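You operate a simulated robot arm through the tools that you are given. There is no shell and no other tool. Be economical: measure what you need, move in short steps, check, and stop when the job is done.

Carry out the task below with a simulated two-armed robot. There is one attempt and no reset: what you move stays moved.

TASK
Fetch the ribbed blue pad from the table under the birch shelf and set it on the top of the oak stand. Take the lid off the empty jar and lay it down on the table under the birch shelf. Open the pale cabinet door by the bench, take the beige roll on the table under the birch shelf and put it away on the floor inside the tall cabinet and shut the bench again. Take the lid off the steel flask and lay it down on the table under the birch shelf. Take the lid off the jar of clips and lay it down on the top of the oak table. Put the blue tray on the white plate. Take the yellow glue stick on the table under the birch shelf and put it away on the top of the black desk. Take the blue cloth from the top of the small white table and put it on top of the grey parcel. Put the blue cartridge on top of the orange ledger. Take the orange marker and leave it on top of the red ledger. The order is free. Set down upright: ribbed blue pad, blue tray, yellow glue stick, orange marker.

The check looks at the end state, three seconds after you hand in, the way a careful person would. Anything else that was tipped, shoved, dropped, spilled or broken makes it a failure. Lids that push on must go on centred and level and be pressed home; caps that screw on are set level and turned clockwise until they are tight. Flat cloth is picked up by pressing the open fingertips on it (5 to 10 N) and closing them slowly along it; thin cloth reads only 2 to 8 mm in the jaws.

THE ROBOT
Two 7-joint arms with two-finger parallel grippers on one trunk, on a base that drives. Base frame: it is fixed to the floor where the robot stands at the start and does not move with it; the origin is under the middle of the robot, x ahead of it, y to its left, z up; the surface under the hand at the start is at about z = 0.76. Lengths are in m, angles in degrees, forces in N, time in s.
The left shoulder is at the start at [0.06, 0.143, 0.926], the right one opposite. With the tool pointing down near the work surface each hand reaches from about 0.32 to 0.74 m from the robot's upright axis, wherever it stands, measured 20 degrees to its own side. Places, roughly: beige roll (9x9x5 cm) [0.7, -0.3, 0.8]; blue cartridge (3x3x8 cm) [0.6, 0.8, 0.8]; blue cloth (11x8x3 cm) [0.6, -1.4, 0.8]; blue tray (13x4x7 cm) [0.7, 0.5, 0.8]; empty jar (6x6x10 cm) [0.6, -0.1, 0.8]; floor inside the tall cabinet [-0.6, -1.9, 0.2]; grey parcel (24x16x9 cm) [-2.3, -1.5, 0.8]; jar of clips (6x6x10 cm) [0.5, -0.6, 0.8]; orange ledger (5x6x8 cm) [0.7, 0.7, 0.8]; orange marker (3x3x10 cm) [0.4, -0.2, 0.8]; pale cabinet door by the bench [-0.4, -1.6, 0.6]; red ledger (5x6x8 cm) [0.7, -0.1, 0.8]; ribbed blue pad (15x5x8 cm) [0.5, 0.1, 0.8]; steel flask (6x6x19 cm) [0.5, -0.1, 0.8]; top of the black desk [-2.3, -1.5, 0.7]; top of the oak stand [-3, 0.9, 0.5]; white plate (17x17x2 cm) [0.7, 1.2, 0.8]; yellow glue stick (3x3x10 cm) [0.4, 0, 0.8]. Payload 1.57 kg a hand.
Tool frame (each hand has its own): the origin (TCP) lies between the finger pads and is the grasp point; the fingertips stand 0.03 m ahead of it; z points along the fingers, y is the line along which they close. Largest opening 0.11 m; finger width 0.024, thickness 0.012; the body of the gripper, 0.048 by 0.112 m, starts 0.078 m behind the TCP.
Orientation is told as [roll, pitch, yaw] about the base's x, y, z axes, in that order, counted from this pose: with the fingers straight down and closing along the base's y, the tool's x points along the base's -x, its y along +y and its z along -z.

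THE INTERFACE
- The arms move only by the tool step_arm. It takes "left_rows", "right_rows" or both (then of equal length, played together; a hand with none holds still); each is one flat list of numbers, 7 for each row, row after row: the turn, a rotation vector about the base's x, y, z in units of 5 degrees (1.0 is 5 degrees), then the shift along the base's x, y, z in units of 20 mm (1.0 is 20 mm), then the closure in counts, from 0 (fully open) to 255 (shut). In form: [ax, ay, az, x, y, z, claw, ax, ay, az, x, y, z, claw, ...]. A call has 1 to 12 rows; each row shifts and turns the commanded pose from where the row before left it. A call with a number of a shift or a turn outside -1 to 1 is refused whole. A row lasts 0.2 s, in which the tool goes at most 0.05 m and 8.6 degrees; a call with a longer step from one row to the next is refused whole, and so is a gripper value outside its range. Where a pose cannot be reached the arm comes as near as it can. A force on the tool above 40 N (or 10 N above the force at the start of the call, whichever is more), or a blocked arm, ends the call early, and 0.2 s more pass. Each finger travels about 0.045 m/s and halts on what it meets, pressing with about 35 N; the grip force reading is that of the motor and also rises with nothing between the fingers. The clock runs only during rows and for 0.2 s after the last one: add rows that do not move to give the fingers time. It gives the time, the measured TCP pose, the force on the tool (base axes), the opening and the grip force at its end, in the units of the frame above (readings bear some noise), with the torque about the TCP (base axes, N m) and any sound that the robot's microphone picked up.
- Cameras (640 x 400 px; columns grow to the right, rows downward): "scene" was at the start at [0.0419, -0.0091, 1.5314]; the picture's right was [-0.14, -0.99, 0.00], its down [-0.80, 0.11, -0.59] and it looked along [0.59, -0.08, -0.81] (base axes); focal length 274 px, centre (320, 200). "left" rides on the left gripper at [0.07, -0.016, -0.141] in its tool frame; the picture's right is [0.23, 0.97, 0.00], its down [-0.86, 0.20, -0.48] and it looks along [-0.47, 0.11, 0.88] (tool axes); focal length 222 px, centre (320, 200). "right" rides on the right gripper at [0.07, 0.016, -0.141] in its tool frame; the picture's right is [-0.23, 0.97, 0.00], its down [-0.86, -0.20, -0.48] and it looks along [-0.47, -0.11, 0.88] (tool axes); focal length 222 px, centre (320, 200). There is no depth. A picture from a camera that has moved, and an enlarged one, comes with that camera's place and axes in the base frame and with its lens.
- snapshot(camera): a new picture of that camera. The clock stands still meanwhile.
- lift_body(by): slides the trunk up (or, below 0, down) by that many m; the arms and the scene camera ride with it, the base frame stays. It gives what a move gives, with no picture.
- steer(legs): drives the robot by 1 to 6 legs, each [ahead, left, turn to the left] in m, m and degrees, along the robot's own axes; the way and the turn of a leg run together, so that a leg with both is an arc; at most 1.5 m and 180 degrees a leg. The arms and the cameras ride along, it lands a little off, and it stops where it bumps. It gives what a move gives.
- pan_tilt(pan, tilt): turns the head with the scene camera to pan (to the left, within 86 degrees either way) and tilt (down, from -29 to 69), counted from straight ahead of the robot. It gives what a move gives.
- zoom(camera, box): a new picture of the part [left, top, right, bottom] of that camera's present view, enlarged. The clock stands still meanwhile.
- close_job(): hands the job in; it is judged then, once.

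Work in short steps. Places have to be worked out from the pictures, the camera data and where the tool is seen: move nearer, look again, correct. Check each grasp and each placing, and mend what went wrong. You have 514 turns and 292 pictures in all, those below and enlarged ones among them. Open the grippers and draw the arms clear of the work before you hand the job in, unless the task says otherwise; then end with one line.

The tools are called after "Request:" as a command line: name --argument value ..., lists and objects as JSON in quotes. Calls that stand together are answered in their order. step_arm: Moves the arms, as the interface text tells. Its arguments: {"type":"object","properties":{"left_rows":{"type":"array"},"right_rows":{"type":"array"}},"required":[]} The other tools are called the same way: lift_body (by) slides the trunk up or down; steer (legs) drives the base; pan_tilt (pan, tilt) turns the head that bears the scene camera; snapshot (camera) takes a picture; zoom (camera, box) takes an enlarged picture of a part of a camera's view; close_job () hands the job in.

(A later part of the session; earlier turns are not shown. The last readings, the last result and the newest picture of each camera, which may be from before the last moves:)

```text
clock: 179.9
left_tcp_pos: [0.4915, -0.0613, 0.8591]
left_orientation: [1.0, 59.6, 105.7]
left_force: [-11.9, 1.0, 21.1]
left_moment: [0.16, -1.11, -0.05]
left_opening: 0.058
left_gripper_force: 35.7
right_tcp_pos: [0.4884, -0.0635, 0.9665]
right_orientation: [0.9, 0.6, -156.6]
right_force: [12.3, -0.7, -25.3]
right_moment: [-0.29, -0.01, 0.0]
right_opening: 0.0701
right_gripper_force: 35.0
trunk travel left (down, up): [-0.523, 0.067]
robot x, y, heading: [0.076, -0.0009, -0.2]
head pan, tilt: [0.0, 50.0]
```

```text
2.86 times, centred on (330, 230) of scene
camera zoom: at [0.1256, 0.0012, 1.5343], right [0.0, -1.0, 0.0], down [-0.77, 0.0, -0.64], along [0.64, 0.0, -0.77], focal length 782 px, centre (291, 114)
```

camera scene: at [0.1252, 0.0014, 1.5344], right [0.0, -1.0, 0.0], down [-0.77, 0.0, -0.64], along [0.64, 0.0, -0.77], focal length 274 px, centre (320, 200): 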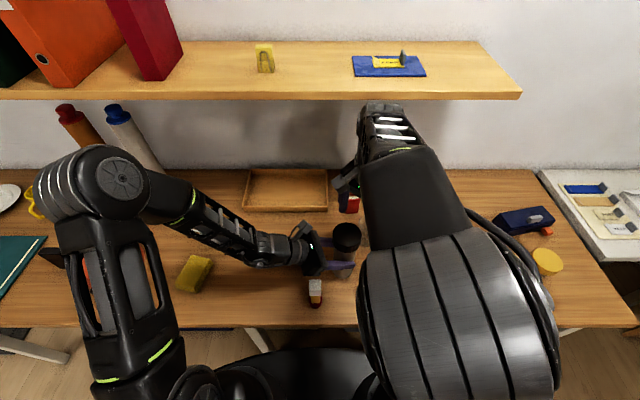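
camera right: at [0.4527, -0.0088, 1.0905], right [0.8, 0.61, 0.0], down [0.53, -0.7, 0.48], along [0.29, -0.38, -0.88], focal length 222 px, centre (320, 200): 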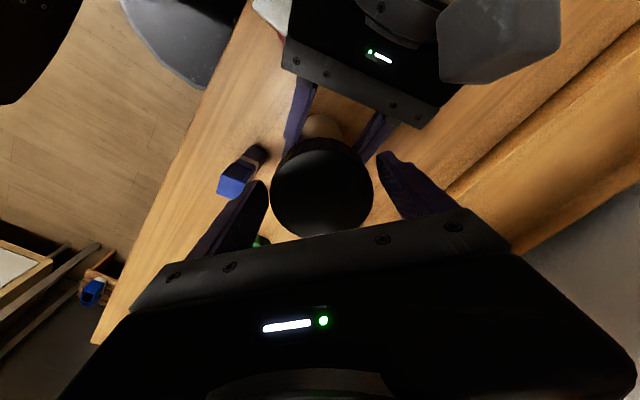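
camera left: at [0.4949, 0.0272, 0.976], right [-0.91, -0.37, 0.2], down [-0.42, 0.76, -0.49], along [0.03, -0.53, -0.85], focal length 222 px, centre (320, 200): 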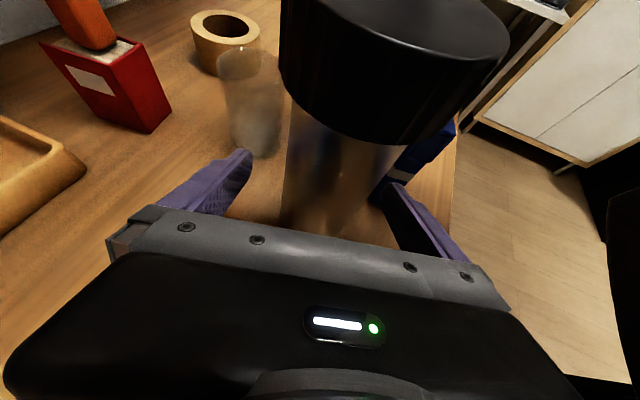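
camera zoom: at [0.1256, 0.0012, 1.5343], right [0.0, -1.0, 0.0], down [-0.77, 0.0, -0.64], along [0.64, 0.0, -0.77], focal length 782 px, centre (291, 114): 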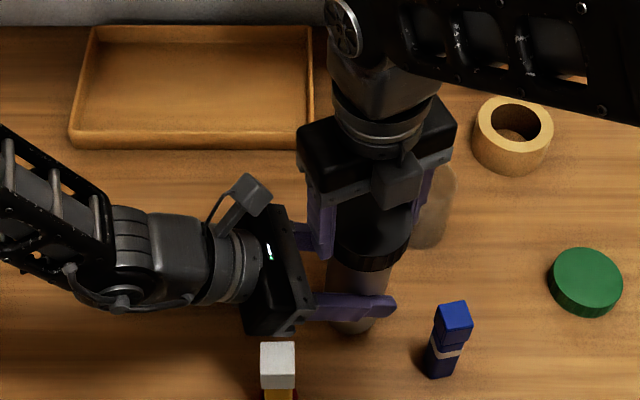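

Still held at 25 N. Relax, release, unwind and regrip for another half turn.

Request:
step_arm --right_rows '[0, 0, -0.5, 0.05, 0, -0.1, 130, 0, 0, 0, 0, 0, 0, 100, 0, 0, 0, 0, 0, 0, 40, 0, 0, 0, 0, 0, 0, 40, 0, 0, -1, 0, 0, 0, 40, 0, 0, -1, 0, 0, 0, 40, 0, 0, -1, 0, 0, 0, 40, 0, 0, -1, 0, 0, 0, 40, 0, 0, -1, 0, 0, 0, 40, 0, 0, -1, 0, 0, 0, 40, 0, 0, -1, 0, 0, 0, 40, 0, 0, -1, 0, 0, 0, 40]'

Request:
step_arm --right_rows '[0, 0, -1, 0, 0, 0, 40, 0, 0, -1, 0, 0, 0, 40, 0, 0, -1, 0, 0, 0, 40, 0, 0, -1, 0, 0, 0, 40, 0, 0, -1, 0, 0, 0, 40, 0, 0, -1, 0, 0, 0, 40, 0, 0, -1, 0, 0, 0, 40, 0, 0, -1, 0, 0, 0, 40, 0, 0, -1, 0, 0, 0, 40, 0, 0, -1, 0, 0, 0, 40, 0, 0, -1, 0, 0, 0, 40, 0, 0, -1, 0, 0, 0, 40]'

Request:
step_arm --right_rows '[0, 0, -1, 0, 0, 0, 40, 0, 0, -1, 0, 0, 0, 40, 0, 0, -1, 0, 0, 0, 40, 0, 0, -1, 0, 0, 0, 40, 0, 0, -1, 0, 0, 0, 40, 0, 0, -1, 0, 0, 0, 40, 0, 0, -1, 0, 0, 0, 40, 0, 0, -1, 0, 0, 0, 40, 0, 0, -1, 0, 0, 0, 40, 0, 0, -1, 0, 0, 0, 40, 0, 0, -1, 0, 0, 0, 40, 0, 0, -1, 0, 0, 0, 40]'

Request:
step_arm --right_rows '[0, 0, -1, 0, 0, 0, 40, 0, 0, -1, 0, 0, 0, 40, 0, 0, -1, 0, 0, 0, 40, 0, 0, -1, 0, 0, 0, 40, 0, 0, -1, 0, 0, 0, 40, 0, 0, -1, 0, 0, 0, 40, 0, 0, -1, 0, 0, 0, 40, 0, 0, -1, 0, 0, 0, 40, 0, 0, -1, 0, 0, 0, 40, 0, 0, 0, 0, 0, 0, 40]'

Request:
snapshot --camera "right"

```text
clock: 182.5
left_tcp_pos: [0.4931, -0.0614, 0.8591]
left_orientation: [1.2, 59.4, 106.0]
left_force: [-0.1, -0.7, -3.6]
left_moment: [-0.04, 0.02, -0.01]
left_opening: 0.0554
left_gripper_force: 35.0
right_tcp_pos: [0.4888, -0.063, 0.9643]
right_orientation: [0.9, 0.6, 160.7]
right_force: [-0.2, 0.8, 0.0]
right_moment: [-0.01, -0.01, -0.01]
right_opening: 0.0927
right_gripper_force: 0.1
trunk travel left (down, up): [-0.523, 0.067]
robot x, y, heading: [0.0772, 0.0023, 0.1]
head pan, tilt: [0.0, 50.0]
```

```text
clock: 185.1
left_tcp_pos: [0.4917, -0.0616, 0.8585]
left_orientation: [1.2, 59.3, 106.0]
left_force: [-0.6, -0.2, -3.8]
left_moment: [0.01, 0.01, -0.01]
left_opening: 0.0552
left_gripper_force: 35.3
right_tcp_pos: [0.488, -0.0636, 0.9645]
right_orientation: [1.0, 0.5, 100.6]
right_force: [-0.2, 0.7, -0.1]
right_moment: [0.04, -0.02, -0.02]
right_opening: 0.0924
right_gripper_force: 0.1
trunk travel left (down, up): [-0.523, 0.067]
robot x, y, heading: [0.0773, -0.0019, 0.2]
head pan, tilt: [0.0, 50.0]
```

```text
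clock: 187.7
left_tcp_pos: [0.4924, -0.0609, 0.8581]
left_orientation: [1.2, 59.4, 106.0]
left_force: [-0.3, 0.3, -3.4]
left_moment: [-0.01, -0.02, 0.01]
left_opening: 0.0555
left_gripper_force: 35.3
right_tcp_pos: [0.4888, -0.0632, 0.9641]
right_orientation: [1.0, 0.5, 40.7]
right_force: [0.2, 0.1, 0.4]
right_moment: [0.03, 0.02, 0.03]
right_opening: 0.0928
right_gripper_force: 0.1
trunk travel left (down, up): [-0.523, 0.067]
robot x, y, heading: [0.0789, -0.0019, 0.0]
head pan, tilt: [0.0, 50.0]
```

```text
clock: 189.9
left_tcp_pos: [0.4926, -0.0611, 0.8574]
left_orientation: [1.2, 59.4, 106.1]
left_force: [-1.0, 0.2, -3.2]
left_moment: [-0.01, -0.01, 0.0]
left_opening: 0.0551
left_gripper_force: 35.4
right_tcp_pos: [0.4881, -0.0639, 0.964]
right_orientation: [0.9, 0.6, -4.2]
right_force: [0.5, 1.1, -0.9]
right_moment: [0.0, -0.03, 0.0]
right_opening: 0.0928
right_gripper_force: 0.0
trunk travel left (down, up): [-0.523, 0.067]
robot x, y, heading: [0.0782, -0.0011, 0.1]
head pan, tilt: [0.0, 50.0]
```

```text
206 pictures are left
camera right: at [0.4222, -0.0442, 1.1067], right [0.3, 0.95, 0.01], down [0.84, -0.27, 0.47], along [0.45, -0.13, -0.88], focal length 222 px, centre (320, 200)
```

right: 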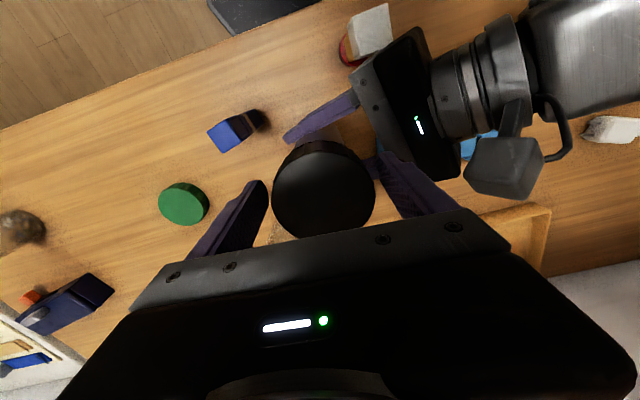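

Regrip and continue turning.

Request:
step_arm --right_rows '[-0.18, -0.12, 0, 0, 0, -0.3, 40, 0, 0, 0, 0, 0, 0, 70, 0, 0, 0, 0, 0, 0, 90, 0, 0, 0, 0, 0, 0, 110, 0, 0, 0, 0, 0, 0, 130, 0, 0, 0, 0, 0, 0, 130]'

Request:
step_arm --right_rows '[0, 0, 0, 0, 0, 0.1, 130, 0, 0, 1, 0, 0, 0, 130, 0, 0, 1, 0, 0, 0, 130, 0, 0, 1, 0, 0, 0.01, 130, 0, 0, 1, 0, 0, 0.01, 130, 0, 0, 1, 0, 0, 0.01, 130, 0, 0, 1, 0, 0, 0.01, 130, 0, 0, 0, 0, 0, 0, 130]'

```text
clock: 191.3
left_tcp_pos: [0.4922, -0.0609, 0.8577]
left_orientation: [1.3, 59.4, 106.0]
left_force: [1.8, -10.8, -3.8]
left_moment: [0.98, 0.12, 0.01]
left_opening: 0.0556
left_gripper_force: 35.2
right_tcp_pos: [0.4887, -0.0618, 0.9575]
right_orientation: [0.0, 0.0, -4.1]
right_force: [-1.3, 11.7, -0.1]
right_moment: [0.22, 0.02, 0.04]
right_opening: 0.07
right_gripper_force: 34.9
trunk travel left (down, up): [-0.523, 0.067]
robot x, y, heading: [0.081, 0.0046, -0.1]
head pan, tilt: [0.0, 50.0]
```

```text
clock: 193.1
left_tcp_pos: [0.4924, -0.0602, 0.8571]
left_orientation: [1.3, 59.3, 106.2]
left_force: [-1.8, 1.4, -3.8]
left_moment: [-0.1, -0.16, -0.01]
left_opening: 0.0553
left_gripper_force: 35.3
right_tcp_pos: [0.4891, -0.0633, 0.9612]
right_orientation: [0.1, 0.0, 25.9]
right_force: [1.0, -0.8, 1.2]
right_moment: [-0.03, -0.03, -0.03]
right_opening: 0.0697
right_gripper_force: 35.2
trunk travel left (down, up): [-0.523, 0.067]
robot x, y, heading: [0.0817, 0.001, 0.2]
head pan, tilt: [0.0, 50.0]
```

Forces vanish; test by lifting 8 mm.

Request:
step_arm --right_rows '[0, 0, 0, 0, 0, 0.1, 130, 0, 0, 0, 0, 0, 0.1, 130, 0, 0, 0, 0, 0, 0.1, 130, 0, 0, 0, 0, 0, 0.1, 130, 0, 0, 0, 0, 0, 0, 130]'

```text
clock: 194.3
left_tcp_pos: [0.4926, -0.0598, 0.8583]
left_orientation: [1.2, 59.4, 105.9]
left_force: [-3.9, 5.8, 0.2]
left_moment: [-0.63, -0.44, 0.02]
left_opening: 0.0551
left_gripper_force: 35.1
right_tcp_pos: [0.4896, -0.0645, 0.9696]
right_orientation: [0.0, 0.1, 25.8]
right_force: [4.2, -5.0, -3.0]
right_moment: [-0.01, 0.05, -0.05]
right_opening: 0.0695
right_gripper_force: 34.7
trunk travel left (down, up): [-0.523, 0.067]
robot x, y, heading: [0.0752, -0.0006, -0.1]
head pan, tilt: [0.0, 50.0]
```

Free. Continue lifting the lid clear.

Request:
step_arm --right_rows '[0, 0, 0, 0.02, -0.03, 0.2, 130, 0, 0, 0, 0, 0, 0.3, 130, 0, 0, 0, 0, 0, 0.4, 130, 0, 0, 0, 0, 0, 0.5, 130, 0, 0, 0, 0, 0, 0.8, 130, 0, 0, 0, 0, 0, 1, 130, 0, 0, 0, 0, 0, 0, 130]'

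Request:
zoom --camera "scene" --box '[260, 140, 420, 290]'

```text
clock: 195.9
left_tcp_pos: [0.4915, -0.0612, 0.8574]
left_orientation: [1.3, 59.5, 106.1]
left_force: [0.2, -0.7, -2.9]
left_moment: [-0.03, -0.02, 0.0]
left_opening: 0.0549
left_gripper_force: 35.1
right_tcp_pos: [0.4899, -0.0632, 1.0324]
right_orientation: [0.1, 0.0, 25.9]
right_force: [0.0, 0.7, -0.6]
right_moment: [0.0, 0.01, -0.01]
right_opening: 0.0694
right_gripper_force: 34.6
trunk travel left (down, up): [-0.523, 0.067]
robot x, y, heading: [0.0774, 0.0012, -0.0]
head pan, tilt: [0.0, 50.0]
```

```text
2.67 times, centred on (340, 215) of scene
camera zoom: at [0.1256, 0.0013, 1.5343], right [0.0, -1.0, 0.0], down [-0.77, 0.0, -0.64], along [0.64, 0.0, -0.77], focal length 730 px, centre (267, 160)
```

zoom: 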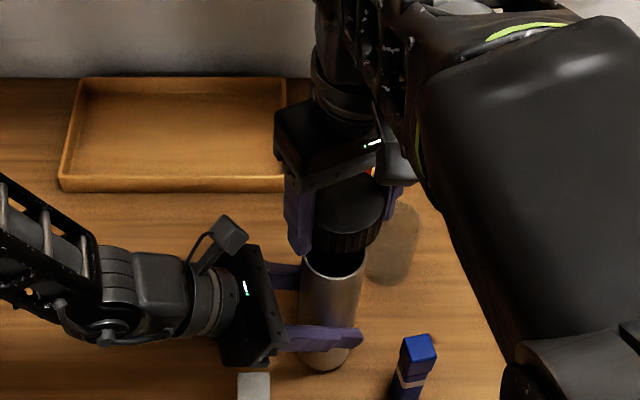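

Lid off. Carry it to a clear spot around (0.42,-0.38) while unwinding.

Request:
step_arm --right_rows '[0, 0, -1, 0, -1, 0, 130, 0, 0, -1, 0, -1, 0, 130, 0, 0, -1, 0, -1, 0, 130, 0, 0, -1, 0, -1, 0, 130, 0, 0, -1, 0, -1, 0, 130, 0, 0, -1, 0, -1, 0, 130, 0, 0, -1, 0, -1, 0, 130, 0, 0, -1, 0, -1, 0, 130, 0, 0, 0, 0, -1, 0, 130, 0, 0, 0, -0.5, -1, 0, 130, 0, 0, 0, -0.5, -1, 0, 130, 0, 0, 0, 0, 0, 0, 130]'

Request:
step_arm --right_rows '[0, 0, 0, -0.5, -1, -1, 130, 0, 0, 0, -0.5, -1, -1, 130, 0, 0, 0, -0.5, -1, -1, 130, 0, 0, 0, -0.5, -1, -1, 130, 0, 0, 0, 0, -0.7, -1, 130, 0, 0, 0, 0, 0, -1, 130, 0, 0, 0, 0, 0, -1, 130, 0, 0, 0, 0, 0, -1, 130, 0, 0, 0, 0, 0, -1, 130, 0, 0, 0, 0, 0, 0, 130]'

Request:
snapshot --camera "scene"

Request:
snapshot --camera "right"

```text
clock: 198.5
left_tcp_pos: [0.4922, -0.0606, 0.8585]
left_orientation: [1.3, 59.4, 106.2]
left_force: [0.2, 0.5, -2.8]
left_moment: [-0.01, -0.01, 0.03]
left_opening: 0.0553
left_gripper_force: 35.0
right_tcp_pos: [0.4683, -0.2839, 1.0339]
right_orientation: [0.0, 0.0, -14.2]
right_force: [-0.6, 0.3, -0.6]
right_moment: [0.02, 0.0, 0.0]
right_opening: 0.0696
right_gripper_force: 34.6
trunk travel left (down, up): [-0.523, 0.067]
robot x, y, heading: [0.0802, 0.0031, -0.0]
head pan, tilt: [0.0, 50.0]
```

```text
clock: 200.7
left_tcp_pos: [0.4925, -0.0608, 0.8574]
left_orientation: [1.2, 59.4, 106.0]
left_force: [-0.7, 0.1, -2.9]
left_moment: [0.01, 0.01, 0.0]
left_opening: 0.0553
left_gripper_force: 35.0
right_tcp_pos: [0.4294, -0.3784, 0.8511]
right_orientation: [0.1, 0.0, -14.2]
right_force: [0.0, 0.8, 0.1]
right_moment: [-0.02, 0.04, -0.01]
right_opening: 0.0699
right_gripper_force: 35.0
trunk travel left (down, up): [-0.523, 0.067]
robot x, y, heading: [0.0782, -0.0025, -0.0]
head pan, tilt: [0.0, 50.0]
```

```text
204 pictures are left
camera scene: at [0.1254, 0.0012, 1.5343], right [0.0, -1.0, 0.0], down [-0.77, 0.0, -0.64], along [0.64, 0.0, -0.77], focal length 274 px, centre (320, 200)
```

scene: 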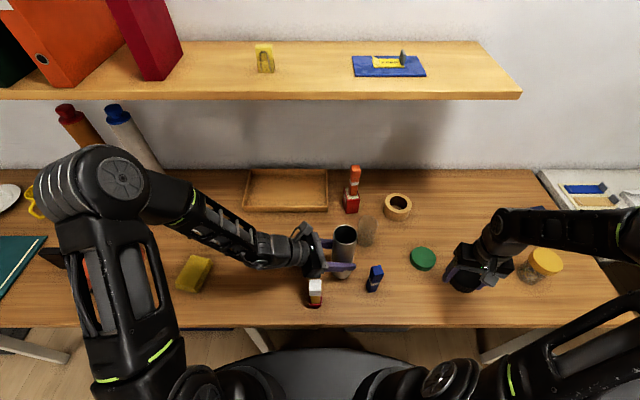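

```text
203 pictures are left
camera right: at [0.3655, -0.3451, 0.9938], right [0.46, 0.89, 0.0], down [0.78, -0.4, 0.48], along [0.43, -0.22, -0.88], focal length 222 px, centre (320, 200)
```

right: 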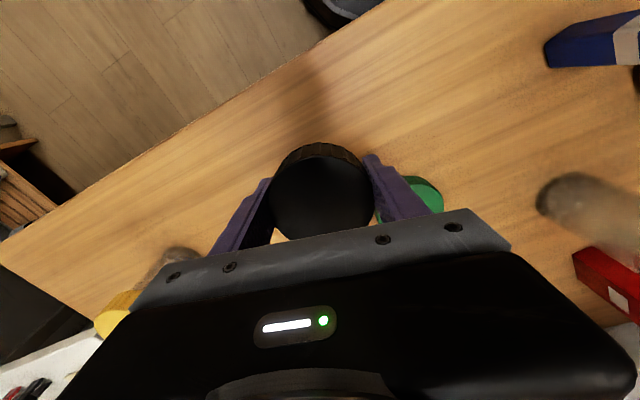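

Clear spot. Lower gently.

Request:
step_arm --right_rows '[0, 0, 0, 0, 0, -1, 130, 0, 0, 0, 0, 0, -0.5, 130, 0, 0, 0, 0, 0, -0.2, 130, 0, 0, 0, 0, 0, -0.2, 130, 0, 0, 0, 0, 0, 0, 130]'

Request:
step_arm --right_rows '[0, 0, 0, 0, 0, -0.2, 130, 0, 0, 0, 0, 0, -0.1, 130, 0, 0, 0, 0, 0, 0, 130]'

```text
clock: 201.9
left_tcp_pos: [0.4912, -0.0607, 0.8593]
left_orientation: [1.3, 59.4, 106.0]
left_force: [-0.5, 0.3, -3.5]
left_moment: [0.02, 0.03, 0.0]
left_opening: 0.055
left_gripper_force: 35.0
right_tcp_pos: [0.4291, -0.3777, 0.814]
right_orientation: [0.1, -0.1, -14.2]
right_force: [-0.6, -0.2, -0.1]
right_moment: [0.01, 0.02, 0.03]
right_opening: 0.0697
right_gripper_force: 35.0
trunk travel left (down, up): [-0.523, 0.067]
robot x, y, heading: [0.0826, 0.0037, 0.0]
head pan, tilt: [0.0, 50.0]
```

```text
clock: 202.7
left_tcp_pos: [0.4914, -0.0619, 0.8574]
left_orientation: [1.1, 59.4, 106.0]
left_force: [-0.4, 0.2, -3.7]
left_moment: [0.02, 0.01, -0.03]
left_opening: 0.0555
left_gripper_force: 35.3
right_tcp_pos: [0.4285, -0.3778, 0.8091]
right_orientation: [0.0, -0.1, -14.3]
right_force: [-0.6, 0.8, -0.9]
right_moment: [-0.01, 0.0, 0.0]
right_opening: 0.0697
right_gripper_force: 35.1
trunk travel left (down, up): [-0.523, 0.067]
robot x, y, heading: [0.0807, 0.0002, 0.0]
head pan, tilt: [0.0, 50.0]
```

Request:
step_arm --right_rows '[0, 0, 0, 0, 0, -0.15, 130, 0, 0, 0, 0, 0, -0.15, 130, 0, 0, 0, 0, 0, 0, 130]' --left_rows '[0, 0, 0, 0, 0, -0.05, 150, 0, 0, 0, 0, 0, -0.05, 150, 0, 0, 0, 0, 0, 0, 150]'

Request:
step_arm --right_rows '[0, 0, 0, 0, 0, -0.15, 130, 0, 0, 0, 0, 0, -0.15, 130, 0, 0, 0, 0, 0, 0, 130]'

```text
clock: 203.5
left_tcp_pos: [0.4927, -0.061, 0.8557]
left_orientation: [1.2, 59.4, 105.9]
left_force: [0.0, -0.2, -3.1]
left_moment: [0.01, 0.0, 0.01]
left_opening: 0.0554
left_gripper_force: 35.0
right_tcp_pos: [0.4292, -0.3783, 0.8029]
right_orientation: [0.0, 0.1, -14.2]
right_force: [-0.7, 0.2, 0.2]
right_moment: [-0.02, -0.01, 0.01]
right_opening: 0.0696
right_gripper_force: 34.7
trunk travel left (down, up): [-0.523, 0.067]
robot x, y, heading: [0.0744, 0.0015, 0.1]
head pan, tilt: [0.0, 50.0]
```

```text
clock: 204.3
left_tcp_pos: [0.4927, -0.0605, 0.8559]
left_orientation: [1.2, 59.4, 106.0]
left_force: [0.1, 0.0, -2.3]
left_moment: [-0.02, 0.01, -0.04]
left_opening: 0.0554
left_gripper_force: 34.9
right_tcp_pos: [0.4298, -0.3787, 0.7971]
right_orientation: [0.1, 0.0, -14.2]
right_force: [-0.2, 0.7, -0.7]
right_moment: [-0.02, 0.02, -0.02]
right_opening: 0.0698
right_gripper_force: 34.9
trunk travel left (down, up): [-0.523, 0.067]
robot x, y, heading: [0.0767, -0.0001, -0.1]
head pan, tilt: [0.0, 50.0]
```

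Request:
step_arm --right_rows '[0, 0, 0, 0, 0, -0.15, 130, 0, 0, 0, 0, 0, -0.12, 130, 0, 0, 0, 0, 0, 0, 130]' --left_rows '[0, 0, 0, 0, 0, -0.05, 150, 0, 0, 0, 0, 0, -0.1, 150, 0, 0, 0, 0, 0, 0, 150]'

Request:
zoom --camera "scene" --box '[400, 200, 560, 320]'

```text
clock: 205.1
left_tcp_pos: [0.4928, -0.0609, 0.8518]
left_orientation: [1.2, 59.4, 106.0]
left_force: [0.4, 1.0, -2.2]
left_moment: [0.0, 0.0, 0.0]
left_opening: 0.0553
left_gripper_force: 34.8
right_tcp_pos: [0.429, -0.377, 0.7914]
right_orientation: [0.1, 0.0, -14.3]
right_force: [-0.4, -0.6, -0.5]
right_moment: [-0.03, -0.02, 0.01]
right_opening: 0.0696
right_gripper_force: 35.2
trunk travel left (down, up): [-0.523, 0.067]
robot x, y, heading: [0.0777, 0.0011, -0.1]
head pan, tilt: [0.0, 50.0]
```

```text
3.33 times, centred on (480, 260) of scene
camera zoom: at [0.1255, 0.0011, 1.5343], right [0.0, -1.0, 0.0], down [-0.77, 0.0, -0.64], along [0.64, 0.0, -0.77], focal length 913 px, centre (-213, 0)
```

zoom: 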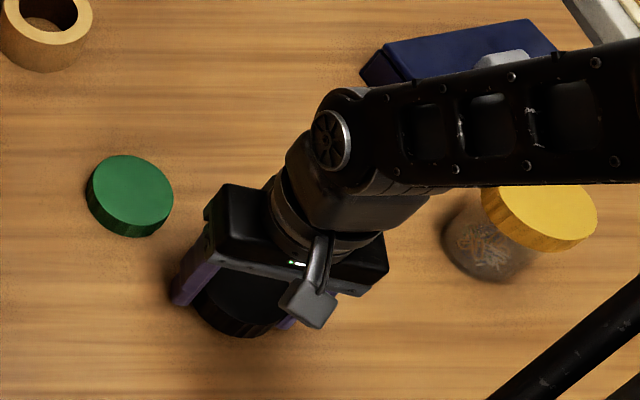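

Request:
step_arm --right_rows '[0, 0, 0, 0, 0, -0.1, 130, 0, 0, 0, 0, 0, 0, 130]' --left_rows '[0, 0, 0, 0, 0, -0.1, 150, 0, 0, 0, 0, 0, 0, 150]'

Request:
step_arm --right_rows '[0, 0, 0, 0, 0, -0.1, 130, 0, 0, 0, 0, 0, 0, 130]' --left_rows '[0, 0, 0, 0, 0, -0.1, 150, 0, 0, 0, 0, 0, 0, 150]'

```text
clock: 205.7
left_tcp_pos: [0.4921, -0.0595, 0.8512]
left_orientation: [1.2, 59.4, 105.9]
left_force: [0.4, -0.2, -3.6]
left_moment: [-0.03, 0.01, -0.03]
left_opening: 0.0555
left_gripper_force: 35.1
right_tcp_pos: [0.4283, -0.3779, 0.7893]
right_orientation: [0.1, -0.1, -14.2]
right_force: [-0.3, 0.8, 5.9]
right_moment: [-0.17, 0.11, 0.01]
right_opening: 0.0697
right_gripper_force: 34.7
trunk travel left (down, up): [-0.523, 0.067]
robot x, y, heading: [0.0793, -0.0013, -0.1]
head pan, tilt: [0.0, 50.0]
```

```text
clock: 206.3
left_tcp_pos: [0.4903, -0.0599, 0.8503]
left_orientation: [1.0, 59.6, 105.9]
left_force: [0.4, -0.2, -2.7]
left_moment: [0.01, 0.01, -0.01]
left_opening: 0.0552
left_gripper_force: 34.6
right_tcp_pos: [0.4294, -0.3781, 0.7902]
right_orientation: [0.1, -0.2, -14.2]
right_force: [-2.6, -2.1, 36.0]
right_moment: [0.8, 0.33, 0.43]
right_opening: 0.0697
right_gripper_force: 35.2
trunk travel left (down, up): [-0.523, 0.067]
robot x, y, heading: [0.0809, 0.0019, -0.2]
head pan, tilt: [0.0, 50.0]
```

Lid (or tips) touched the table. Relieve, open, and rise; also keep lowering the flask.

Request:
step_arm --right_rows '[0, 0, 0, 0, 0, 0.15, 130, 0, 0, 0, 0, 0, 0, 100, 0, 0, 0, 0, 0, 0, 60, 0, 0, 0, 0, 0, 0, 30, 0, 0, 0, 0, 0, 0.5, 30, 0, 0, 0, 0, 0, 1, 30, 0, 0, 0, 0, 0, 1, 30, 0, 0, 0, 0, 0, 1, 30, 0, 0, 0, 0, 0, 1, 30, 0, 0, 0, 0, 0, 1, 30]'

Request:
step_arm --left_rows '[0, 0, 0, 0, 0, -0.1, 150, 0, 0, 0, 0, 0, -0.1, 150, 0, 0, 0, 0, 0, 0, 150]'

Request:
snapshot --camera "scene"

```text
clock: 208.5
left_tcp_pos: [0.4925, -0.0607, 0.8494]
left_orientation: [1.2, 59.4, 106.0]
left_force: [0.5, -0.5, -2.9]
left_moment: [0.01, 0.0, 0.01]
left_opening: 0.0554
left_gripper_force: 35.4
right_tcp_pos: [0.427, -0.3775, 0.902]
right_orientation: [0.1, -0.1, -14.1]
right_force: [-0.3, -0.2, 0.3]
right_moment: [0.0, 0.01, 0.01]
right_opening: 0.0973
right_gripper_force: 0.0
trunk travel left (down, up): [-0.523, 0.067]
robot x, y, heading: [0.0783, 0.0011, 0.2]
head pan, tilt: [0.0, 50.0]
```

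```text
clock: 209.3
left_tcp_pos: [0.4919, -0.0615, 0.8454]
left_orientation: [1.2, 59.4, 105.9]
left_force: [-0.1, 0.2, 0.9]
left_moment: [0.0, -0.05, 0.0]
left_opening: 0.0553
left_gripper_force: 34.9
right_tcp_pos: [0.4278, -0.3776, 0.9002]
right_orientation: [0.1, 0.0, -14.2]
right_force: [0.1, 0.7, 0.9]
right_moment: [-0.04, 0.03, 0.01]
right_opening: 0.097
right_gripper_force: 0.1
trunk travel left (down, up): [-0.523, 0.067]
robot x, y, heading: [0.0787, 0.0017, 0.1]
head pan, tilt: [0.0, 50.0]
```

```text
201 pictures are left
camera scene: at [0.1253, 0.0012, 1.5344], right [0.0, -1.0, 0.0], down [-0.77, 0.0, -0.64], along [0.64, 0.0, -0.77], focal length 274 px, centre (320, 200)
```

scene: 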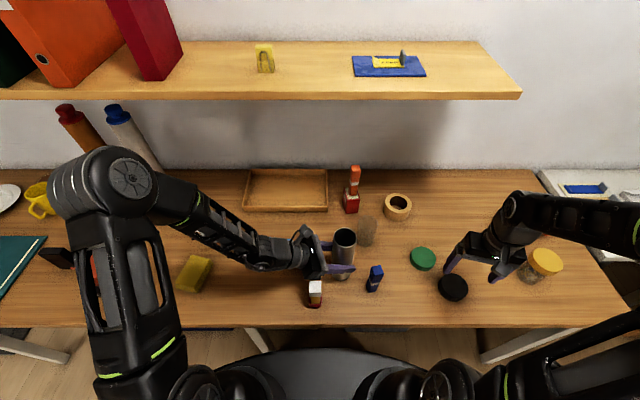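

Request:
step_arm --left_rows '[0, 0, 0, 0, 0, -0.06, 150, 0, 0, 0, 0, 0, 0, 150]'

Request:
zoom --camera "scene" --box '[280, 210, 400, 320]'

Request:
snapshot --camera "left"

```text
clock: 209.9
left_tcp_pos: [0.4907, -0.0612, 0.845]
left_orientation: [1.0, 59.5, 105.8]
left_force: [0.3, 0.8, 10.7]
left_moment: [0.14, -0.33, 0.05]
left_opening: 0.0554
left_gripper_force: 34.7
right_tcp_pos: [0.4278, -0.3765, 0.9012]
right_orientation: [0.0, -0.1, -14.2]
right_force: [0.4, 0.5, -0.3]
right_moment: [0.02, 0.0, 0.03]
right_opening: 0.0969
right_gripper_force: 0.0
trunk travel left (down, up): [-0.523, 0.067]
robot x, y, heading: [0.0816, 0.0007, 0.1]
head pan, tilt: [0.0, 50.0]
```

```text
3.64 times, centred on (340, 265) of scene
camera zoom: at [0.1246, 0.0014, 1.5345], right [0.0, -1.0, 0.0], down [-0.77, 0.0, -0.64], along [0.64, 0.0, -0.77], focal length 996 px, centre (247, -36)
```

zoom: 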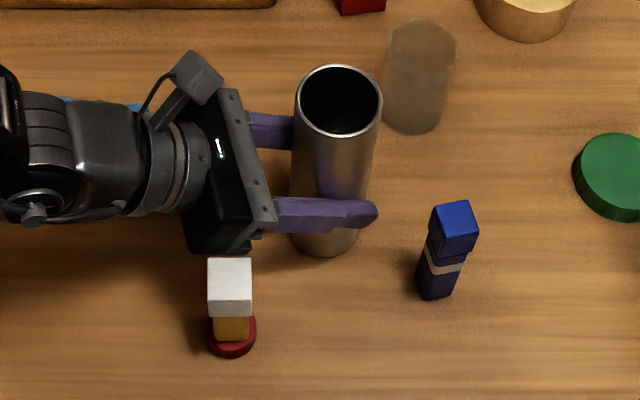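

```text
199 pictures are left
camera left: at [0.4874, 0.0262, 0.9761], right [-0.91, -0.36, 0.2], down [-0.42, 0.76, -0.49], along [0.02, -0.53, -0.85], focal length 222 px, centre (320, 200)
```

left: 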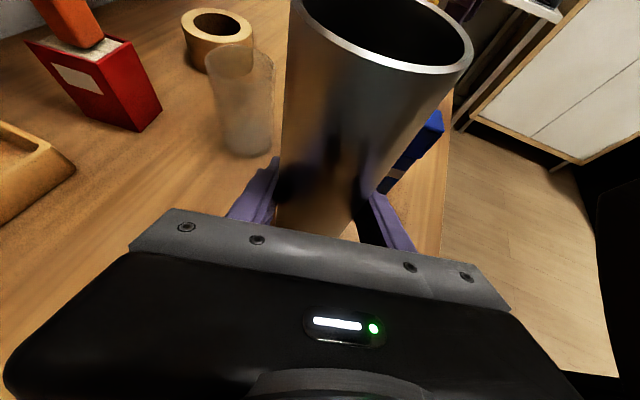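

Flask is practically on the table. Open slowly and look.

Request:
step_arm --left_rows '[0, 0, 0, 0, 0, 0.05, 140, 0, 0, 0, 0, 0, 0, 120, 0, 0, 0, 0, 0, 0, 100, 0, 0, 0, 0, 0, 0, 60, 0, 0, 0, 0, 0, 0, 20, 0, 0, 0, 0, 0, 0, 0, 0, 0, 0, 0, 0, 0, 0]'

Request:
snapshot --camera "left"

```text
clock: 211.5
left_tcp_pos: [0.4921, -0.0614, 0.845]
left_orientation: [1.2, 59.4, 106.0]
left_force: [0.2, -0.4, -0.9]
left_moment: [-0.01, 0.0, -0.02]
left_opening: 0.1098
left_gripper_force: 0.2
right_tcp_pos: [0.4288, -0.3767, 0.9007]
right_orientation: [0.1, 0.0, -14.3]
right_force: [0.2, -0.9, 0.7]
right_moment: [0.01, 0.01, -0.01]
right_opening: 0.0969
right_gripper_force: 0.0
trunk travel left (down, up): [-0.523, 0.067]
robot x, y, heading: [0.0802, -0.0008, 0.1]
head pan, tilt: [0.0, 50.0]
```

```text
198 pictures are left
camera left: at [0.4877, 0.0263, 0.9764], right [-0.91, -0.36, 0.21], down [-0.42, 0.77, -0.49], along [0.02, -0.53, -0.85], focal length 222 px, centre (320, 200)
```

left: 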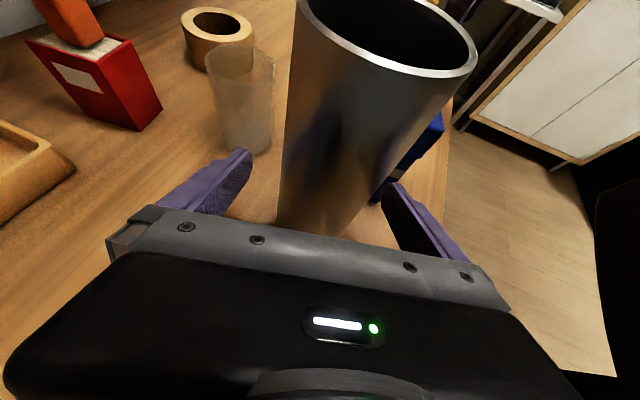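

Flask stands, lid off. Raise the left hand clear, raise the right, and back off to drive to the clips jar.

Request:
step_arm --left_rows '[0, 0, 0, 0, 0, 1, 0, 0, 0, 0, 0, 0, 1, 0, 0, 0, 0, 0, 0, 1, 0, 0, 0, 0, 0, 0, 1, 0, 0, 0, 0, 0, 0, 1, 0, 0, 0, 0, 0, 0, 1, 0, 0, 0, 0, 0, 0, 1, 0, 0, 0, 0, 0, 0, 1, 0, 0, 0, 0, 0, 0, 1, 0, 0, 0, 0, 0, 0, 1, 0, 0, 0, 0, 0, 0, 0, 0]' --right_rows '[0, 0, 0, 0, 0, 1, 30, 0, 0, 0, 0, 0, 1, 30, 0, 0, 0, 0, 0, 1, 30, 0, 0, 0, 0, 0, 1, 30, 0, 0, 0, 0, 0, 1, 30, 0, 0, 0, 0, 0, 1, 30, 0, 0, 0, 0, 0, 1, 30, 0, 0, 0, 0, 0, 1, 30, 0, 0, 0, 0, 0, 0, 30, 0, 0, 0, 0, 0, 0, 30, 0, 0, 0, 0, 0, 0, 30]'

Request:
steer --legs '[[-0.15, 0, 0]]'

Request:
pan_tilt --pan -30 --tilt 50

Request:
snapshot --camera "scene"

```text
clock: 213.9
left_tcp_pos: [0.4925, -0.0608, 1.0459]
left_orientation: [1.2, 59.5, 106.0]
left_force: [0.8, -0.4, 0.0]
left_moment: [0.02, 0.0, -0.02]
left_opening: 0.11
left_gripper_force: 0.1
right_tcp_pos: [0.4285, -0.3776, 1.0595]
right_orientation: [0.1, 0.0, -14.1]
right_force: [0.1, -0.5, 0.7]
right_moment: [0.05, 0.01, 0.03]
right_opening: 0.097
right_gripper_force: 0.1
trunk travel left (down, up): [-0.523, 0.067]
robot x, y, heading: [0.0763, -0.0014, 0.2]
head pan, tilt: [0.0, 50.0]
```

```text
clock: 215.3
left_tcp_pos: [0.3396, -0.0611, 1.0467]
left_orientation: [1.0, 59.4, 106.0]
left_force: [-0.9, 0.6, 0.3]
left_moment: [0.02, 0.0, 0.01]
left_opening: 0.1101
left_gripper_force: 0.1
right_tcp_pos: [0.2758, -0.3775, 1.0615]
right_orientation: [0.1, -0.2, -14.2]
right_force: [-0.2, 0.0, 0.7]
right_moment: [0.0, 0.02, 0.01]
right_opening: 0.0971
right_gripper_force: 0.1
trunk travel left (down, up): [-0.523, 0.067]
robot x, y, heading: [-0.0727, 0.0006, 0.0]
head pan, tilt: [0.0, 50.0]
```

```text
clock: 216.2
left_tcp_pos: [0.3418, -0.0608, 1.045]
left_orientation: [1.2, 59.3, 106.1]
left_force: [0.4, 0.0, 0.7]
left_moment: [0.04, -0.02, -0.02]
left_opening: 0.11
left_gripper_force: 0.1
right_tcp_pos: [0.2781, -0.378, 1.0602]
right_orientation: [0.1, 0.0, -14.3]
right_force: [0.3, 0.4, 0.1]
right_moment: [0.01, 0.01, 0.04]
right_opening: 0.0971
right_gripper_force: 0.1
trunk travel left (down, up): [-0.523, 0.067]
robot x, y, heading: [-0.0687, 0.0011, 0.1]
head pan, tilt: [-30.0, 50.0]
```

```text
197 pictures are left
camera scene: at [-0.0361, -0.0373, 1.5343], right [-0.5, -0.87, 0.0], down [-0.66, 0.38, -0.64], along [0.56, -0.32, -0.77], focal length 274 px, centre (320, 200)
```

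scene: 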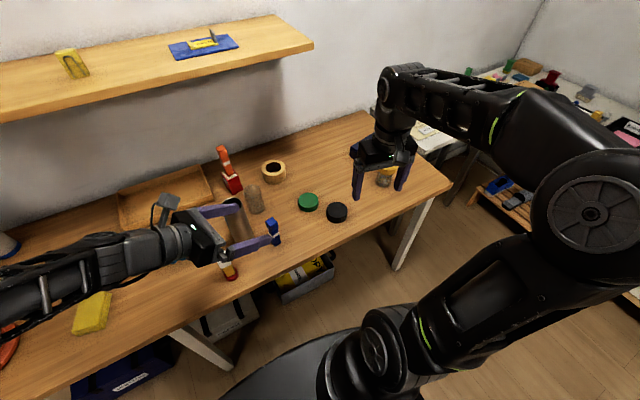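

Path is clear; drive 0.6 m to the right, then look.

Request:
steer --legs '[[0, -0.6, 0]]'

Request:
pan_tilt --pan 0 --tilt 50

Request:
snapshot --camera "scene"

```text
clock: 219.6
left_tcp_pos: [0.3413, -0.6622, 1.0457]
left_orientation: [1.2, 59.5, 105.8]
left_force: [0.6, -0.4, 0.2]
left_moment: [0.01, 0.02, 0.01]
left_opening: 0.1101
left_gripper_force: 0.0
right_tcp_pos: [0.2773, -0.9776, 1.0601]
right_orientation: [0.1, 0.0, -14.2]
right_force: [0.3, -0.1, 0.8]
right_moment: [0.01, -0.03, -0.01]
right_opening: 0.0971
right_gripper_force: 0.1
trunk travel left (down, up): [-0.523, 0.067]
robot x, y, heading: [-0.0724, -0.5999, 0.2]
head pan, tilt: [-30.0, 50.0]
```

```text
clock: 220.6
left_tcp_pos: [0.3401, -0.6615, 1.0446]
left_orientation: [1.2, 59.5, 106.1]
left_force: [0.5, 0.1, 0.3]
left_moment: [0.01, -0.02, -0.02]
left_opening: 0.1099
left_gripper_force: 0.0
right_tcp_pos: [0.2775, -0.9769, 1.0608]
right_orientation: [0.1, 0.0, -14.3]
right_force: [0.1, 1.1, -0.8]
right_moment: [-0.01, 0.0, 0.03]
right_opening: 0.0972
right_gripper_force: 0.1
trunk travel left (down, up): [-0.523, 0.067]
robot x, y, heading: [-0.0711, -0.5992, 0.0]
head pan, tilt: [0.0, 50.0]
```

```text
196 pictures are left
camera scene: at [-0.0261, -0.5984, 1.5343], right [0.0, -1.0, 0.0], down [-0.77, 0.0, -0.64], along [0.64, 0.0, -0.77], focal length 274 px, centre (320, 200)
```

scene: 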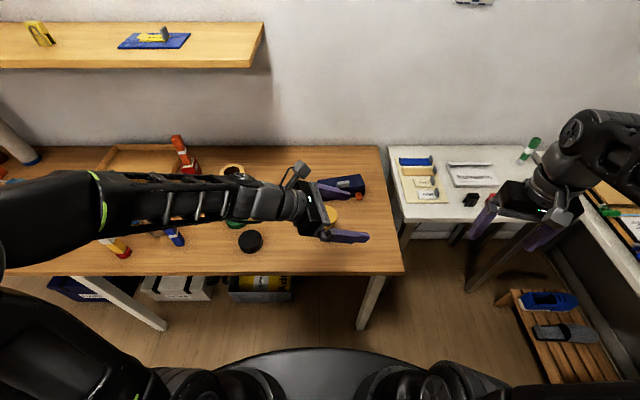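

Drive 0.12 ahead so the clips jar is in the same relation as the flask was.

Request:
steer --legs '[[0.12, 0, 0]]'

Request:
step_arm --left_rows '[0, 0, 0, 0, 1, 0, 0, 0, 0, 0, 0, 1, 0, 0, 0, 0, 0, 0, 1, 0, 0, 0, 0, 0, 0, 1, 0, 0, 0, 0, 0, 0, 1, 0, 0, 0, 0, 0, 0, 0, 0, 0]'

Request:
zoom --camera "scene" --box '[240, 140, 440, 300]'

```text
clock: 221.8
left_tcp_pos: [0.4608, -0.6612, 1.0451]
left_orientation: [1.3, 59.4, 106.1]
left_force: [0.0, 0.3, -0.4]
left_moment: [0.02, 0.04, -0.03]
left_opening: 0.1097
left_gripper_force: 0.1
right_tcp_pos: [0.3979, -0.977, 1.0591]
right_orientation: [0.1, 0.0, -14.2]
right_force: [0.0, 0.6, 0.0]
right_moment: [-0.01, 0.03, 0.05]
right_opening: 0.0971
right_gripper_force: 0.1
trunk travel left (down, up): [-0.523, 0.067]
robot x, y, heading: [0.0477, -0.597, 0.1]
head pan, tilt: [0.0, 50.0]
```

```text
clock: 223.2
left_tcp_pos: [0.4604, -0.5607, 1.0454]
left_orientation: [1.1, 59.3, 105.9]
left_force: [0.2, -1.2, 0.0]
left_moment: [-0.02, 0.02, 0.0]
left_opening: 0.11
left_gripper_force: 0.0
right_tcp_pos: [0.397, -0.9777, 1.0616]
right_orientation: [0.1, 0.1, -14.2]
right_force: [0.3, 0.3, 0.8]
right_moment: [-0.02, 0.01, 0.01]
right_opening: 0.0969
right_gripper_force: 0.1
trunk travel left (down, up): [-0.523, 0.067]
robot x, y, heading: [0.0495, -0.5987, -0.1]
head pan, tilt: [0.0, 50.0]
```

```text
2.50 times, centred on (340, 220) of scene
camera zoom: at [0.0933, -0.5985, 1.5343], right [0.0, -1.0, 0.0], down [-0.77, 0.0, -0.64], along [0.64, 0.0, -0.77], focal length 685 px, centre (270, 150)
```

zoom: 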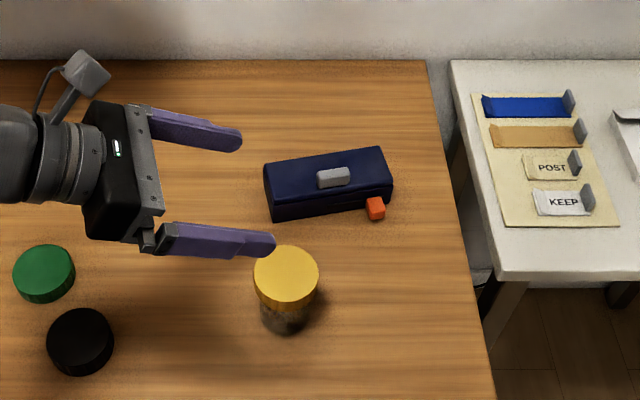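

Clips jar at (0.471,-0.618). Left: descend beside it and then slide in to hold its body.

Request:
step_arm --left_rows '[0, 0, 0, 0.4, 1, -0.5, 0, 0, 0, 0, 0, 0.7, -1, 0, 0, 0, 0, 0, 0, -1, 0, 0, 0, 0, 0, 0, -1, 0, 0, 0, 0, 0, 0, -1, 0, 0, 0, 0, 0, 0, -1, 0, 0, 0, 0, 0, 0, -1, 0, 0, 0, 0, 0, 0, -1, 0, 0, 0, 0, 0, 0, -1, 0, 0, 0, 0, 0, 0, -1, 0, 0, 0, 0, 0, 0, 0, 0]'

Request:
snapshot --camera "scene"

Request:
snapshot --camera "left"

```text
clock: 225.6
left_tcp_pos: [0.4676, -0.5272, 0.8564]
left_orientation: [1.2, 59.4, 105.8]
left_force: [0.6, 0.1, 0.2]
left_moment: [0.04, -0.01, 0.0]
left_opening: 0.1101
left_gripper_force: 0.1
right_tcp_pos: [0.3975, -0.9777, 1.0612]
right_orientation: [0.0, 0.0, -14.2]
right_force: [-0.1, 0.4, -0.9]
right_moment: [-0.01, -0.02, 0.03]
right_opening: 0.0972
right_gripper_force: 0.0
trunk travel left (down, up): [-0.523, 0.067]
robot x, y, heading: [0.0481, -0.5972, 0.2]
head pan, tilt: [0.0, 50.0]
```

```text
194 pictures are left
camera scene: at [0.0931, -0.5984, 1.5343], right [0.0, -1.0, 0.0], down [-0.77, 0.0, -0.64], along [0.64, 0.0, -0.77], focal length 274 px, centre (320, 200)
```

scene: 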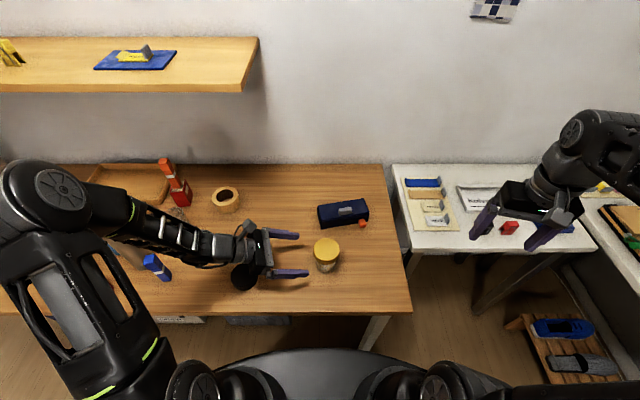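

```text
193 pictures are left
camera left: at [0.4639, -0.4405, 0.9868], right [-0.91, -0.36, 0.21], down [-0.42, 0.77, -0.49], along [0.02, -0.53, -0.85], focal length 222 px, centre (320, 200)
```

left: 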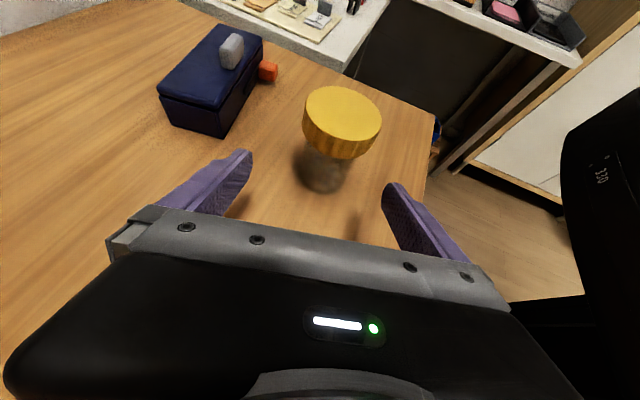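

Lower to z≈0.80 and slide in.

Request:
step_arm --left_rows '[0, 0, 0, 0, 0, -1, 0, 0, 0, 0, 0, 0, -1, 0, 0, 0, 0, 0, 0, -0.8, 0, 0, 0, 0, 0, -1, 0, 0, 0, 0, 0, 0, -1, 0, 0, 0, 0, 0, 0, -1, 0, 0, 0, 0, 0, 0, -1, 0, 0, 0, 0, 0, 0, 0, 0, 0]'

Request:
snapshot --camera "left"

Request:
zoom --camera "scene" --box '[200, 180, 400, 320]'

```text
clock: 227.4
left_tcp_pos: [0.4677, -0.6075, 0.7991]
left_orientation: [1.2, 59.4, 106.0]
left_force: [-0.1, 0.2, -0.4]
left_moment: [0.02, 0.03, 0.03]
left_opening: 0.1098
left_gripper_force: 0.1
right_tcp_pos: [0.3967, -0.9777, 1.0614]
right_orientation: [0.0, 0.0, -14.3]
right_force: [-0.7, -0.1, -0.1]
right_moment: [0.01, 0.01, -0.02]
right_opening: 0.0969
right_gripper_force: 0.0
trunk travel left (down, up): [-0.523, 0.067]
robot x, y, heading: [0.0472, -0.6006, 0.1]
head pan, tilt: [0.0, 50.0]
```

```text
192 pictures are left
camera left: at [0.4636, -0.5205, 0.9303], right [-0.91, -0.36, 0.21], down [-0.42, 0.77, -0.49], along [0.02, -0.53, -0.85], focal length 222 px, centre (320, 200)
```

left: 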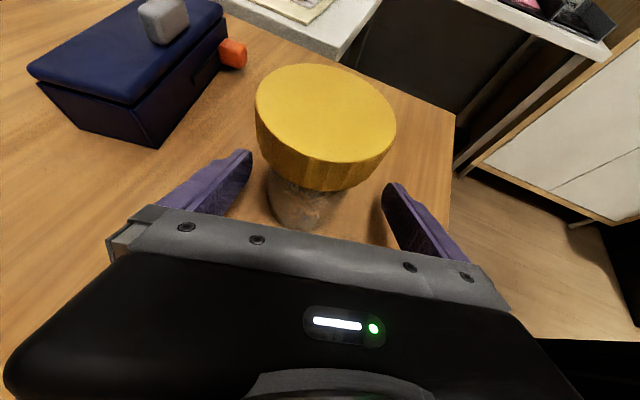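

```text
2.86 times, centred on (300, 250) of scene
camera zoom: at [0.0932, -0.5982, 1.5343], right [0.0, -1.0, 0.0], down [-0.77, 0.0, -0.64], along [0.64, 0.0, -0.77], focal length 782 px, centre (377, 57)
```

zoom: 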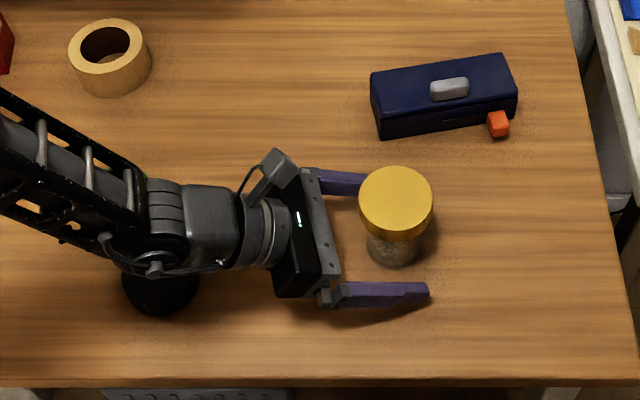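

Shift 6 mm in x and grip the jar body.

Request:
step_arm --left_rows '[0, 0, 0, 0.3, 0, 0, 0, 0, 0, 0, 0, 0, 0, 50, 0, 0, 0, 0, 0, 0, 75, 0, 0, 0, 0, 0, 0, 90, 0, 0, 0, 0, 0, 0, 105, 0, 0, 0, 0, 0, 0, 120, 0, 0, 0, 0, 0, 0, 140, 0, 0, 0, 0, 0, 0, 140]'

Request:
step_arm --right_rows '[0, 0, -1, 0.4, 1, 0, 30, 0, 0, -1, 0.4, 1, 0, 30, 0, 0, -1, 0.4, 1, 0, 30, 0, 0, -1, 0.4, 1, 0, 30, 0, 0, -1, 0.4, 1, 0, 30, 0, 0, 0, 0.4, 1, 0, 30, 0, 0, 0, 0.4, 1, 0, 30, 0, 0, 0, 0.4, 1, 0, 30, 0, 0, 0, 0.4, 1, 0, 30, 0, 0, 0, 0.2, 1, 0, 30, 0, 0, 0, 0, 1, -0.5, 30, 0, 0, 0, 0, 1, -1, 30]'

```text
clock: 229.2
left_tcp_pos: [0.4737, -0.607, 0.7987]
left_orientation: [1.2, 59.4, 106.0]
left_force: [0.4, 0.0, 0.1]
left_moment: [0.02, -0.11, -0.04]
left_opening: 0.0572
left_gripper_force: 29.7
right_tcp_pos: [0.3968, -0.9771, 1.0598]
right_orientation: [0.1, 0.0, -14.2]
right_force: [-0.1, 0.6, 0.2]
right_moment: [0.02, -0.01, -0.06]
right_opening: 0.0967
right_gripper_force: 0.1
trunk travel left (down, up): [-0.523, 0.067]
robot x, y, heading: [0.0475, -0.5993, -0.3]
head pan, tilt: [0.0, 50.0]
```

```text
clock: 231.8
left_tcp_pos: [0.473, -0.6073, 0.7997]
left_orientation: [1.2, 59.5, 106.0]
left_force: [0.7, -0.5, -0.9]
left_moment: [0.0, 0.01, 0.0]
left_opening: 0.0575
left_gripper_force: 34.5
right_tcp_pos: [0.4729, -0.7351, 1.0305]
right_orientation: [0.1, 0.0, -39.3]
right_force: [-0.5, 0.3, 0.8]
right_moment: [-0.02, -0.02, -0.01]
right_opening: 0.0971
right_gripper_force: 0.1
trunk travel left (down, up): [-0.523, 0.067]
robot x, y, heading: [0.0458, -0.5981, -0.2]
head pan, tilt: [0.0, 50.0]
```

Request:
step_arm --right_rows '[0, 0, -1, 0, 1, 0, 30, 0, 0, -1, 0, 1, 0, 30, 0, 0, -1, 0, 1, 0, 30, 0, 0, -1, 0, 1, 0, 30, 0, 0, -1, 0, 1, -0.5, 30, 0, 0, 0, 0, 0.9, -1, 30, 0, 0, 0, 0, 0, -1, 30, 0, 0, 0, 0, 0, 0, 30]'

Request:
snapshot --camera "right"

Request:
snapshot --camera "scene"

```text
clock: 233.6
left_tcp_pos: [0.4732, -0.6061, 0.7995]
left_orientation: [1.3, 59.3, 106.0]
left_force: [1.0, -0.2, 0.6]
left_moment: [0.04, -0.04, 0.02]
left_opening: 0.0574
left_gripper_force: 35.5
right_tcp_pos: [0.4727, -0.6198, 0.98]
right_orientation: [0.1, 0.0, -64.2]
right_force: [0.6, -0.1, -0.1]
right_moment: [0.01, 0.01, -0.04]
right_opening: 0.0967
right_gripper_force: 0.0
trunk travel left (down, up): [-0.523, 0.067]
robot x, y, heading: [0.0457, -0.6019, -0.2]
head pan, tilt: [0.0, 50.0]
```

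```text
190 pictures are left
camera right: at [0.4566, -0.5495, 1.1215], right [0.98, 0.22, 0.0], down [0.19, -0.86, 0.48], along [0.11, -0.47, -0.88], focal length 222 px, centre (320, 200)
```

right: 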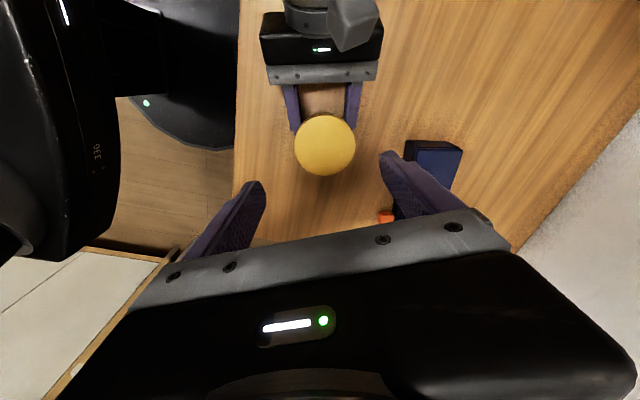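

```text
189 pictures are left
camera scene: at [0.0934, -0.5983, 1.5343], right [0.0, -1.0, 0.0], down [-0.77, 0.0, -0.64], along [0.64, 0.0, -0.77], focal length 274 px, centre (320, 200)
```

scene: 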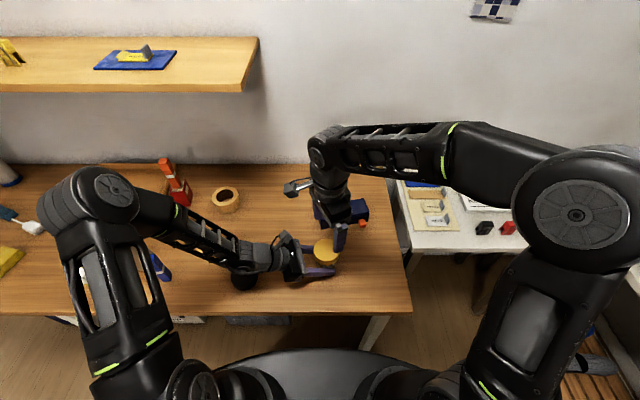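

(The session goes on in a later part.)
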